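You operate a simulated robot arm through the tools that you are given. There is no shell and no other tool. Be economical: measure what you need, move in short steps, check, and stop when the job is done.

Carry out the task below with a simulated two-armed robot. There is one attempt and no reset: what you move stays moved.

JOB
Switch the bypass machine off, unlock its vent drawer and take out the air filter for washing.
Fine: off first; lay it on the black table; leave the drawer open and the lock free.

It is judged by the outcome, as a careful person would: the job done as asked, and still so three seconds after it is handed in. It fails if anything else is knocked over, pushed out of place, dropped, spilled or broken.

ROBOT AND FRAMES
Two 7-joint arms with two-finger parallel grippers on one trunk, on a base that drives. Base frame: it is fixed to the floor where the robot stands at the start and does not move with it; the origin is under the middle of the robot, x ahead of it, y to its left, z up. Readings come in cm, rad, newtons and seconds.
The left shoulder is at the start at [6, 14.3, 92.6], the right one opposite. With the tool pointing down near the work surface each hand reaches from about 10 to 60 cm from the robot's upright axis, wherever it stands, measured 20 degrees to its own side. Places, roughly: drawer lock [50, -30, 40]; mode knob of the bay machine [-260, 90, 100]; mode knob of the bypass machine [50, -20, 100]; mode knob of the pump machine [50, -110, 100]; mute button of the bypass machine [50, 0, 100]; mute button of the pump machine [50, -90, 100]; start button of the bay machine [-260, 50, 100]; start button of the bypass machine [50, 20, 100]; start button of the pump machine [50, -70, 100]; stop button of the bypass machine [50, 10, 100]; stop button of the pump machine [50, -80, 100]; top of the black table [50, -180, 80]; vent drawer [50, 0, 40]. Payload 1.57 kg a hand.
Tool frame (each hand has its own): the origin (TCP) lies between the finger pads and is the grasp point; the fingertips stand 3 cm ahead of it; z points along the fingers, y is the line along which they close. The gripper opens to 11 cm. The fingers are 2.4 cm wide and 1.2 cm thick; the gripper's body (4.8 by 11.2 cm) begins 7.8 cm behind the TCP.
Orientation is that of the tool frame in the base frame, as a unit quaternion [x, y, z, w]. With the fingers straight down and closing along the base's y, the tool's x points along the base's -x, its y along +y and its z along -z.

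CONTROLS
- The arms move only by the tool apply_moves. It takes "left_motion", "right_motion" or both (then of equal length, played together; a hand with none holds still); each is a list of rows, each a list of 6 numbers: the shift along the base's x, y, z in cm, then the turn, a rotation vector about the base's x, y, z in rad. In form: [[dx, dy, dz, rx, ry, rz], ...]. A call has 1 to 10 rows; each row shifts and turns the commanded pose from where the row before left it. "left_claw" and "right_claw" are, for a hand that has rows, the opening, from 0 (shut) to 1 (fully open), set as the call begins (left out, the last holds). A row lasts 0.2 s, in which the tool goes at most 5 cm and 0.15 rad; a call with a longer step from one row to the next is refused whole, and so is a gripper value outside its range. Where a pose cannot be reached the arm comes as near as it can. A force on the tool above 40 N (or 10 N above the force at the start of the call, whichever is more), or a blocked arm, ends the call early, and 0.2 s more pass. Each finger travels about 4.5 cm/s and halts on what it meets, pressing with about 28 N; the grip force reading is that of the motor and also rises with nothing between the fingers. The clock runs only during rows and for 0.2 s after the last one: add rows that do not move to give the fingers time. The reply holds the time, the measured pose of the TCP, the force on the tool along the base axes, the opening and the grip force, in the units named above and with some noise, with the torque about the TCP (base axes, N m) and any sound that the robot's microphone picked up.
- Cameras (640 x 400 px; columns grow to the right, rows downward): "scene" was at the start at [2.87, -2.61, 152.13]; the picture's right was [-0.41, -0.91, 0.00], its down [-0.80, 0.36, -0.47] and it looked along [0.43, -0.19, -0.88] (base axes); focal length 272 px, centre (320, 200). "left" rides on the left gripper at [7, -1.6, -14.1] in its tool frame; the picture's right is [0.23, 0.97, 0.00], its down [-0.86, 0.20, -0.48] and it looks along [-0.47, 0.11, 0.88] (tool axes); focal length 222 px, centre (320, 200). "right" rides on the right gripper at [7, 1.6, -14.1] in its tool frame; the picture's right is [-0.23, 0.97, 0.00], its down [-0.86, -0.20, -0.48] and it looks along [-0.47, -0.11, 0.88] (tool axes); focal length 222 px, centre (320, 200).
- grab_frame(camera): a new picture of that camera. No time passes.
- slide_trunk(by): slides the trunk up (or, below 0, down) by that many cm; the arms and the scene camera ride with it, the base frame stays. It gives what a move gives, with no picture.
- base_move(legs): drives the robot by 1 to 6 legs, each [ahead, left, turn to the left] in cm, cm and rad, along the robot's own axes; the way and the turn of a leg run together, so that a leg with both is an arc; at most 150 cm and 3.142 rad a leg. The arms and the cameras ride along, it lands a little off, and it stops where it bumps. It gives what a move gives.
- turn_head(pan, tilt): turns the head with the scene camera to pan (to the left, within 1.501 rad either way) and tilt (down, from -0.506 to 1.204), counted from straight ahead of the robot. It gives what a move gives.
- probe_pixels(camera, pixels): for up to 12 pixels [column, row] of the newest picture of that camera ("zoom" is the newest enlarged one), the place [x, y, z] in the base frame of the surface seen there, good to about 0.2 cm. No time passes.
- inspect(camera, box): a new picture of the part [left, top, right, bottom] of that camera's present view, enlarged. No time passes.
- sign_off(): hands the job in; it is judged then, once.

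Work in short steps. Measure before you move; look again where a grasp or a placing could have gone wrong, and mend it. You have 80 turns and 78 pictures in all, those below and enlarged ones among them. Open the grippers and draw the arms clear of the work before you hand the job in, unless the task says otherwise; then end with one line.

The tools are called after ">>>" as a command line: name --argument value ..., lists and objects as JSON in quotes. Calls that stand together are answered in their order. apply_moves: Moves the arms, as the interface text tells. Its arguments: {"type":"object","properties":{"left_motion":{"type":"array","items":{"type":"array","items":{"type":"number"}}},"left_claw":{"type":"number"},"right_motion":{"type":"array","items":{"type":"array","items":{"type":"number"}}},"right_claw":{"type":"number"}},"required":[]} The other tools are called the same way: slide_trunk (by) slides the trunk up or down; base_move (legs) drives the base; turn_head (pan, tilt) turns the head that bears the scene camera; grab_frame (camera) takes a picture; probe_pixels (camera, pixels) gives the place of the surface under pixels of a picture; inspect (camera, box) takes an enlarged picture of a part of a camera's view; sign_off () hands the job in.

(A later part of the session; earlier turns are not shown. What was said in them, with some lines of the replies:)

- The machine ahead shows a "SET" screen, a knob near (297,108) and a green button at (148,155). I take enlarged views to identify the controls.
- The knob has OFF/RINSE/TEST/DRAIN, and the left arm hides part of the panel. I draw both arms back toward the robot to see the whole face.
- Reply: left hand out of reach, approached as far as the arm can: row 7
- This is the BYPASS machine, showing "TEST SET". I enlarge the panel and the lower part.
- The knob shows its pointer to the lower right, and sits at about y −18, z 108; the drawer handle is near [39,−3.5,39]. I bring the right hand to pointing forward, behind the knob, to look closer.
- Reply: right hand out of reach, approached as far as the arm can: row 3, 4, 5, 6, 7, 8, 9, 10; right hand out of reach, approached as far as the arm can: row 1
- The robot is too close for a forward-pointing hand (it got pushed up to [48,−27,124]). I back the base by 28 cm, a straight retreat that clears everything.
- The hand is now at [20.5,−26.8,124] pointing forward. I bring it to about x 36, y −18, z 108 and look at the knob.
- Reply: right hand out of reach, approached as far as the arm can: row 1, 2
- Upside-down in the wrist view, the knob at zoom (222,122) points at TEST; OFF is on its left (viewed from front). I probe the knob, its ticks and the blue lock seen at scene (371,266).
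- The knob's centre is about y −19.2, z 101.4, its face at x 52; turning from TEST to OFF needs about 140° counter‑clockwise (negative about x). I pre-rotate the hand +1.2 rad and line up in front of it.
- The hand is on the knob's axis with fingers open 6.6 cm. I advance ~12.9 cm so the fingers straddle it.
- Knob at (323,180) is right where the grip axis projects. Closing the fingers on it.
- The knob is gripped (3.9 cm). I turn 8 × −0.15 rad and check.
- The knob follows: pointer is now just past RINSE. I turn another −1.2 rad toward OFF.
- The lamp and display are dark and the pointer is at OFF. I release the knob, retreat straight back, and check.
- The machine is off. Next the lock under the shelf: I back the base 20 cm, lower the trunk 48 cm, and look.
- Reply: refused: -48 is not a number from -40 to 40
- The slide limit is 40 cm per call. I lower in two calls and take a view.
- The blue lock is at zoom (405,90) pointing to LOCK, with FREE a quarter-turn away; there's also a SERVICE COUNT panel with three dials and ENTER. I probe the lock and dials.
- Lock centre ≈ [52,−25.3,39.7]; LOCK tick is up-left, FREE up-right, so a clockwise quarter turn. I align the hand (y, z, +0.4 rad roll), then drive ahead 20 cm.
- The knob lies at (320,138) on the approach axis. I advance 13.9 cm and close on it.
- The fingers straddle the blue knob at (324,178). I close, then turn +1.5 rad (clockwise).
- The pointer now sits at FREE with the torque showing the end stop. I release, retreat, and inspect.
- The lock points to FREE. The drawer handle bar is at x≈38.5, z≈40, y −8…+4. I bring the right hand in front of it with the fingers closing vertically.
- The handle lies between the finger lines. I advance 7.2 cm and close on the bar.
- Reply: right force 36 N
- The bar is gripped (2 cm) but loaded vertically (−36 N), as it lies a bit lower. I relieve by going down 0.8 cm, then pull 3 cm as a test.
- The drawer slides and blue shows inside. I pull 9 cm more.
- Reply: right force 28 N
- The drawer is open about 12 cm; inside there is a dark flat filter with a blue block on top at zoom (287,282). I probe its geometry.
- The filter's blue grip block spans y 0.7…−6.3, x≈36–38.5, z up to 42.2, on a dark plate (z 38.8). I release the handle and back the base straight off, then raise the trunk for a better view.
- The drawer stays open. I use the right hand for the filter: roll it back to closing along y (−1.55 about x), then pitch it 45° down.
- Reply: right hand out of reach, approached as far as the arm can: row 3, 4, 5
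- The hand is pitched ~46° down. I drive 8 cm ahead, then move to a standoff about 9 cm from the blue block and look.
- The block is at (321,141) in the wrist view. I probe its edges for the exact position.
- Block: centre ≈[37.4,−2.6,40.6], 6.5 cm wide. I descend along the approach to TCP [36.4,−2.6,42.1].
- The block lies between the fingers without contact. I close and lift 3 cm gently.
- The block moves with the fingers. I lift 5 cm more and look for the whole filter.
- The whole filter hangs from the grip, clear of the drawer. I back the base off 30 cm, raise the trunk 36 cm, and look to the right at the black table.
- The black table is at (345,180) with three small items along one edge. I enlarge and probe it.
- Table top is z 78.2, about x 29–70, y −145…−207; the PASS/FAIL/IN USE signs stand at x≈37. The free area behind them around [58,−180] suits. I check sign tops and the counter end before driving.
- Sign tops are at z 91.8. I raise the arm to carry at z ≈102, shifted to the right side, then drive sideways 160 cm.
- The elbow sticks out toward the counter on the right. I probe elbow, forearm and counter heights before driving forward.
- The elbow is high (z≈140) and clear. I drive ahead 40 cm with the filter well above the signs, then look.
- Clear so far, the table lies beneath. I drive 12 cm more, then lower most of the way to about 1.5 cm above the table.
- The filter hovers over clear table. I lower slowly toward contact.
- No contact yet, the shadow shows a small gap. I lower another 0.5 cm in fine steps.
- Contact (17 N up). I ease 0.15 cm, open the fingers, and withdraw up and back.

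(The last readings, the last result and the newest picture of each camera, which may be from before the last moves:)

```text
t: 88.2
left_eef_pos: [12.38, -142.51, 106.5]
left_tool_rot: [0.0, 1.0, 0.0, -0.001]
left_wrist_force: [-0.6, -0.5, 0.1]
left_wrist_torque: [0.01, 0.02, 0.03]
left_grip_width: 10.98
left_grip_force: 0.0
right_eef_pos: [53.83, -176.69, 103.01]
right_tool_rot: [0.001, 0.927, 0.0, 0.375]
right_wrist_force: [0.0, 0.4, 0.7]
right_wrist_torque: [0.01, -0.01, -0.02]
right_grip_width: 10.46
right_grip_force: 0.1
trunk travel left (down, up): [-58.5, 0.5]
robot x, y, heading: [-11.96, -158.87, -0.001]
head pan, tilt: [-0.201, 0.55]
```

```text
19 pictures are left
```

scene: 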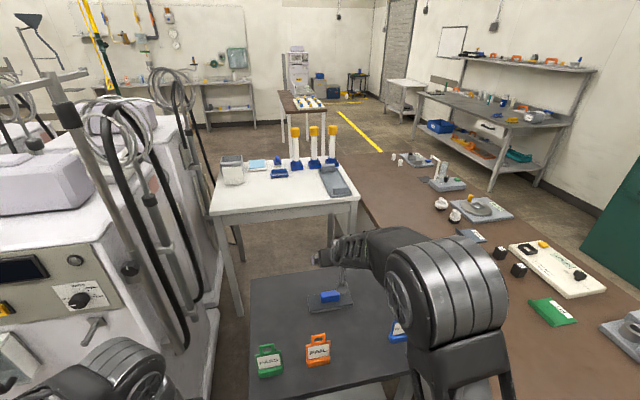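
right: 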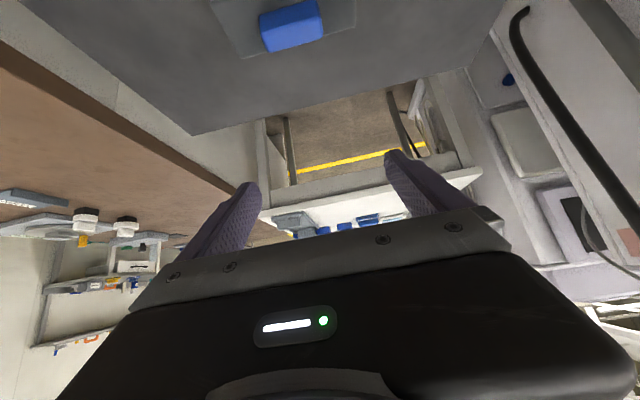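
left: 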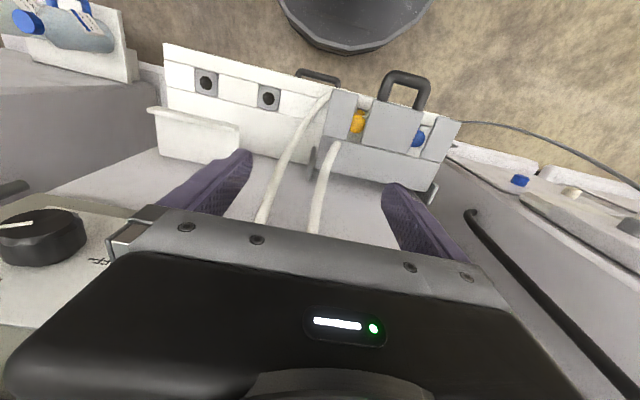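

The filter lies on the table and the signs stand. I back the base straight away 52 cm, then check the bypass machine once more.

>>> base_move --legs '[[-52, 0, 0]]'

>>> turn_head --pan -0.15 --tilt 0.5

>>> inspect --camera "scene" --box '[180, 150, 420, 300]'

>>> turn_head --pan 0.85 --tilt 0.4

>>> grab_frame --camera "scene"

```text
t: 91.2
left_eef_pos: [-39.72, -142.41, 106.45]
left_tool_rot: [-0.006, 1.0, 0.0, 0.001]
left_wrist_force: [0.2, 0.5, 0.1]
left_wrist_torque: [0.02, -0.01, 0.0]
left_grip_width: 10.98
left_grip_force: 0.2
right_eef_pos: [2.11, -176.05, 103.15]
right_tool_rot: [-0.004, 0.927, 0.002, 0.376]
right_wrist_force: [-0.6, -0.3, -0.1]
right_wrist_torque: [-0.02, -0.02, 0.04]
right_grip_width: 10.44
right_grip_force: 0.1
trunk travel left (down, up): [-58.5, 0.5]
robot x, y, heading: [-63.93, -159.08, 0.009]
head pan, tilt: [-0.201, 0.55]
```

```text
t: 91.8
left_eef_pos: [-39.7, -142.38, 106.51]
left_tool_rot: [-0.006, 1.0, 0.0, -0.002]
left_wrist_force: [0.5, -0.3, 0.7]
left_wrist_torque: [0.03, -0.01, -0.01]
left_grip_width: 10.99
left_grip_force: 0.1
right_eef_pos: [2.21, -176.19, 103.06]
right_tool_rot: [-0.003, 0.927, 0.001, 0.375]
right_wrist_force: [0.1, -0.1, 0.3]
right_wrist_torque: [0.02, 0.01, 0.0]
right_grip_width: 10.45
right_grip_force: 0.0
trunk travel left (down, up): [-58.5, 0.5]
robot x, y, heading: [-63.88, -158.82, 0.015]
head pan, tilt: [-0.15, 0.499]
```

```text
2.67 times, centred on (300, 225) of scene
```

zoom: 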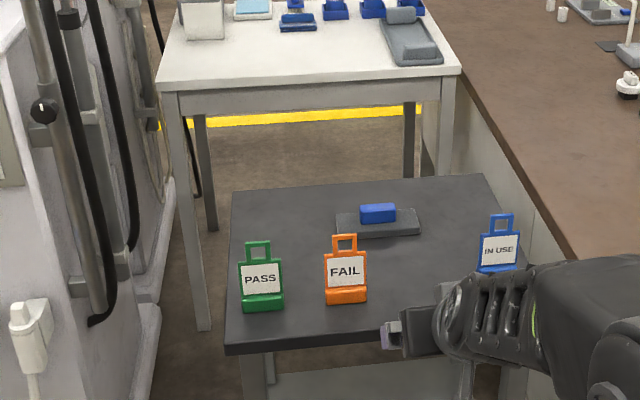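

```text
t: 93.1
left_eef_pos: [-39.66, -142.5, 106.45]
left_tool_rot: [-0.006, 1.0, 0.0, -0.001]
left_wrist_force: [-0.6, 0.0, 0.3]
left_wrist_torque: [-0.01, -0.03, 0.0]
left_grip_width: 11.01
left_grip_force: 0.1
right_eef_pos: [2.16, -176.13, 103.02]
right_tool_rot: [-0.004, 0.927, 0.001, 0.375]
right_wrist_force: [-0.2, -0.3, 0.0]
right_wrist_torque: [-0.01, -0.01, 0.01]
right_grip_width: 10.43
right_grip_force: 0.0
trunk travel left (down, up): [-58.5, 0.5]
robot x, y, heading: [-64.17, -158.72, 0.011]
head pan, tilt: [0.85, 0.4]
```

```text
17 pictures are left
```

scene: 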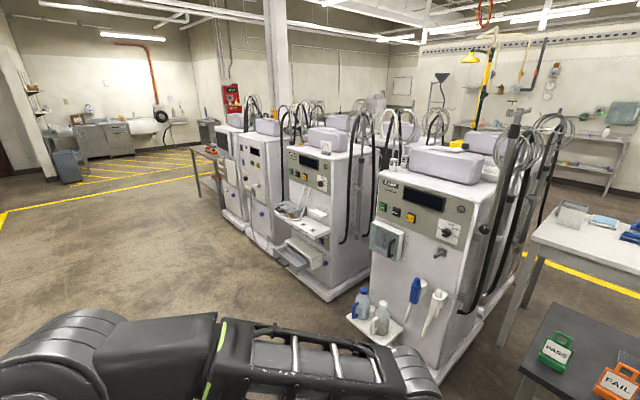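

Filter and signs are fine. One enlarged check of the bypass machine at (310,210).

>>> inspect --camera "scene" --box '[250, 140, 380, 300]'

```text
2.50 times, centred on (315, 220) of scene
```

zoom: 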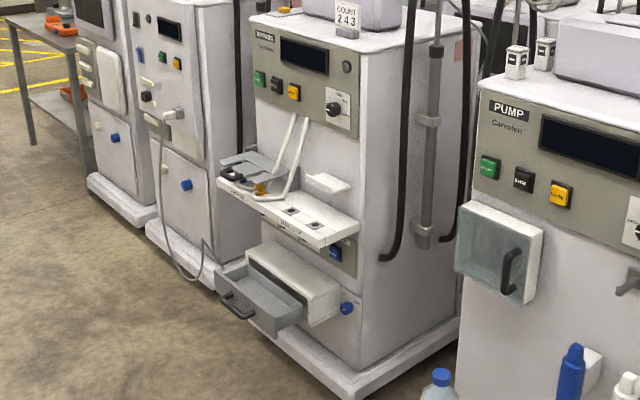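

The machine is dark, the drawer is open with the lock free, and the filter is on the black table; grippers are open and clear. I hand in the job.

>>> sign_off

```text
The job is handed in.
```

The bypass machine was switched off first; its drawer is unlocked and left open with the lock free, and the air filter is lying on the black table ready for washing.
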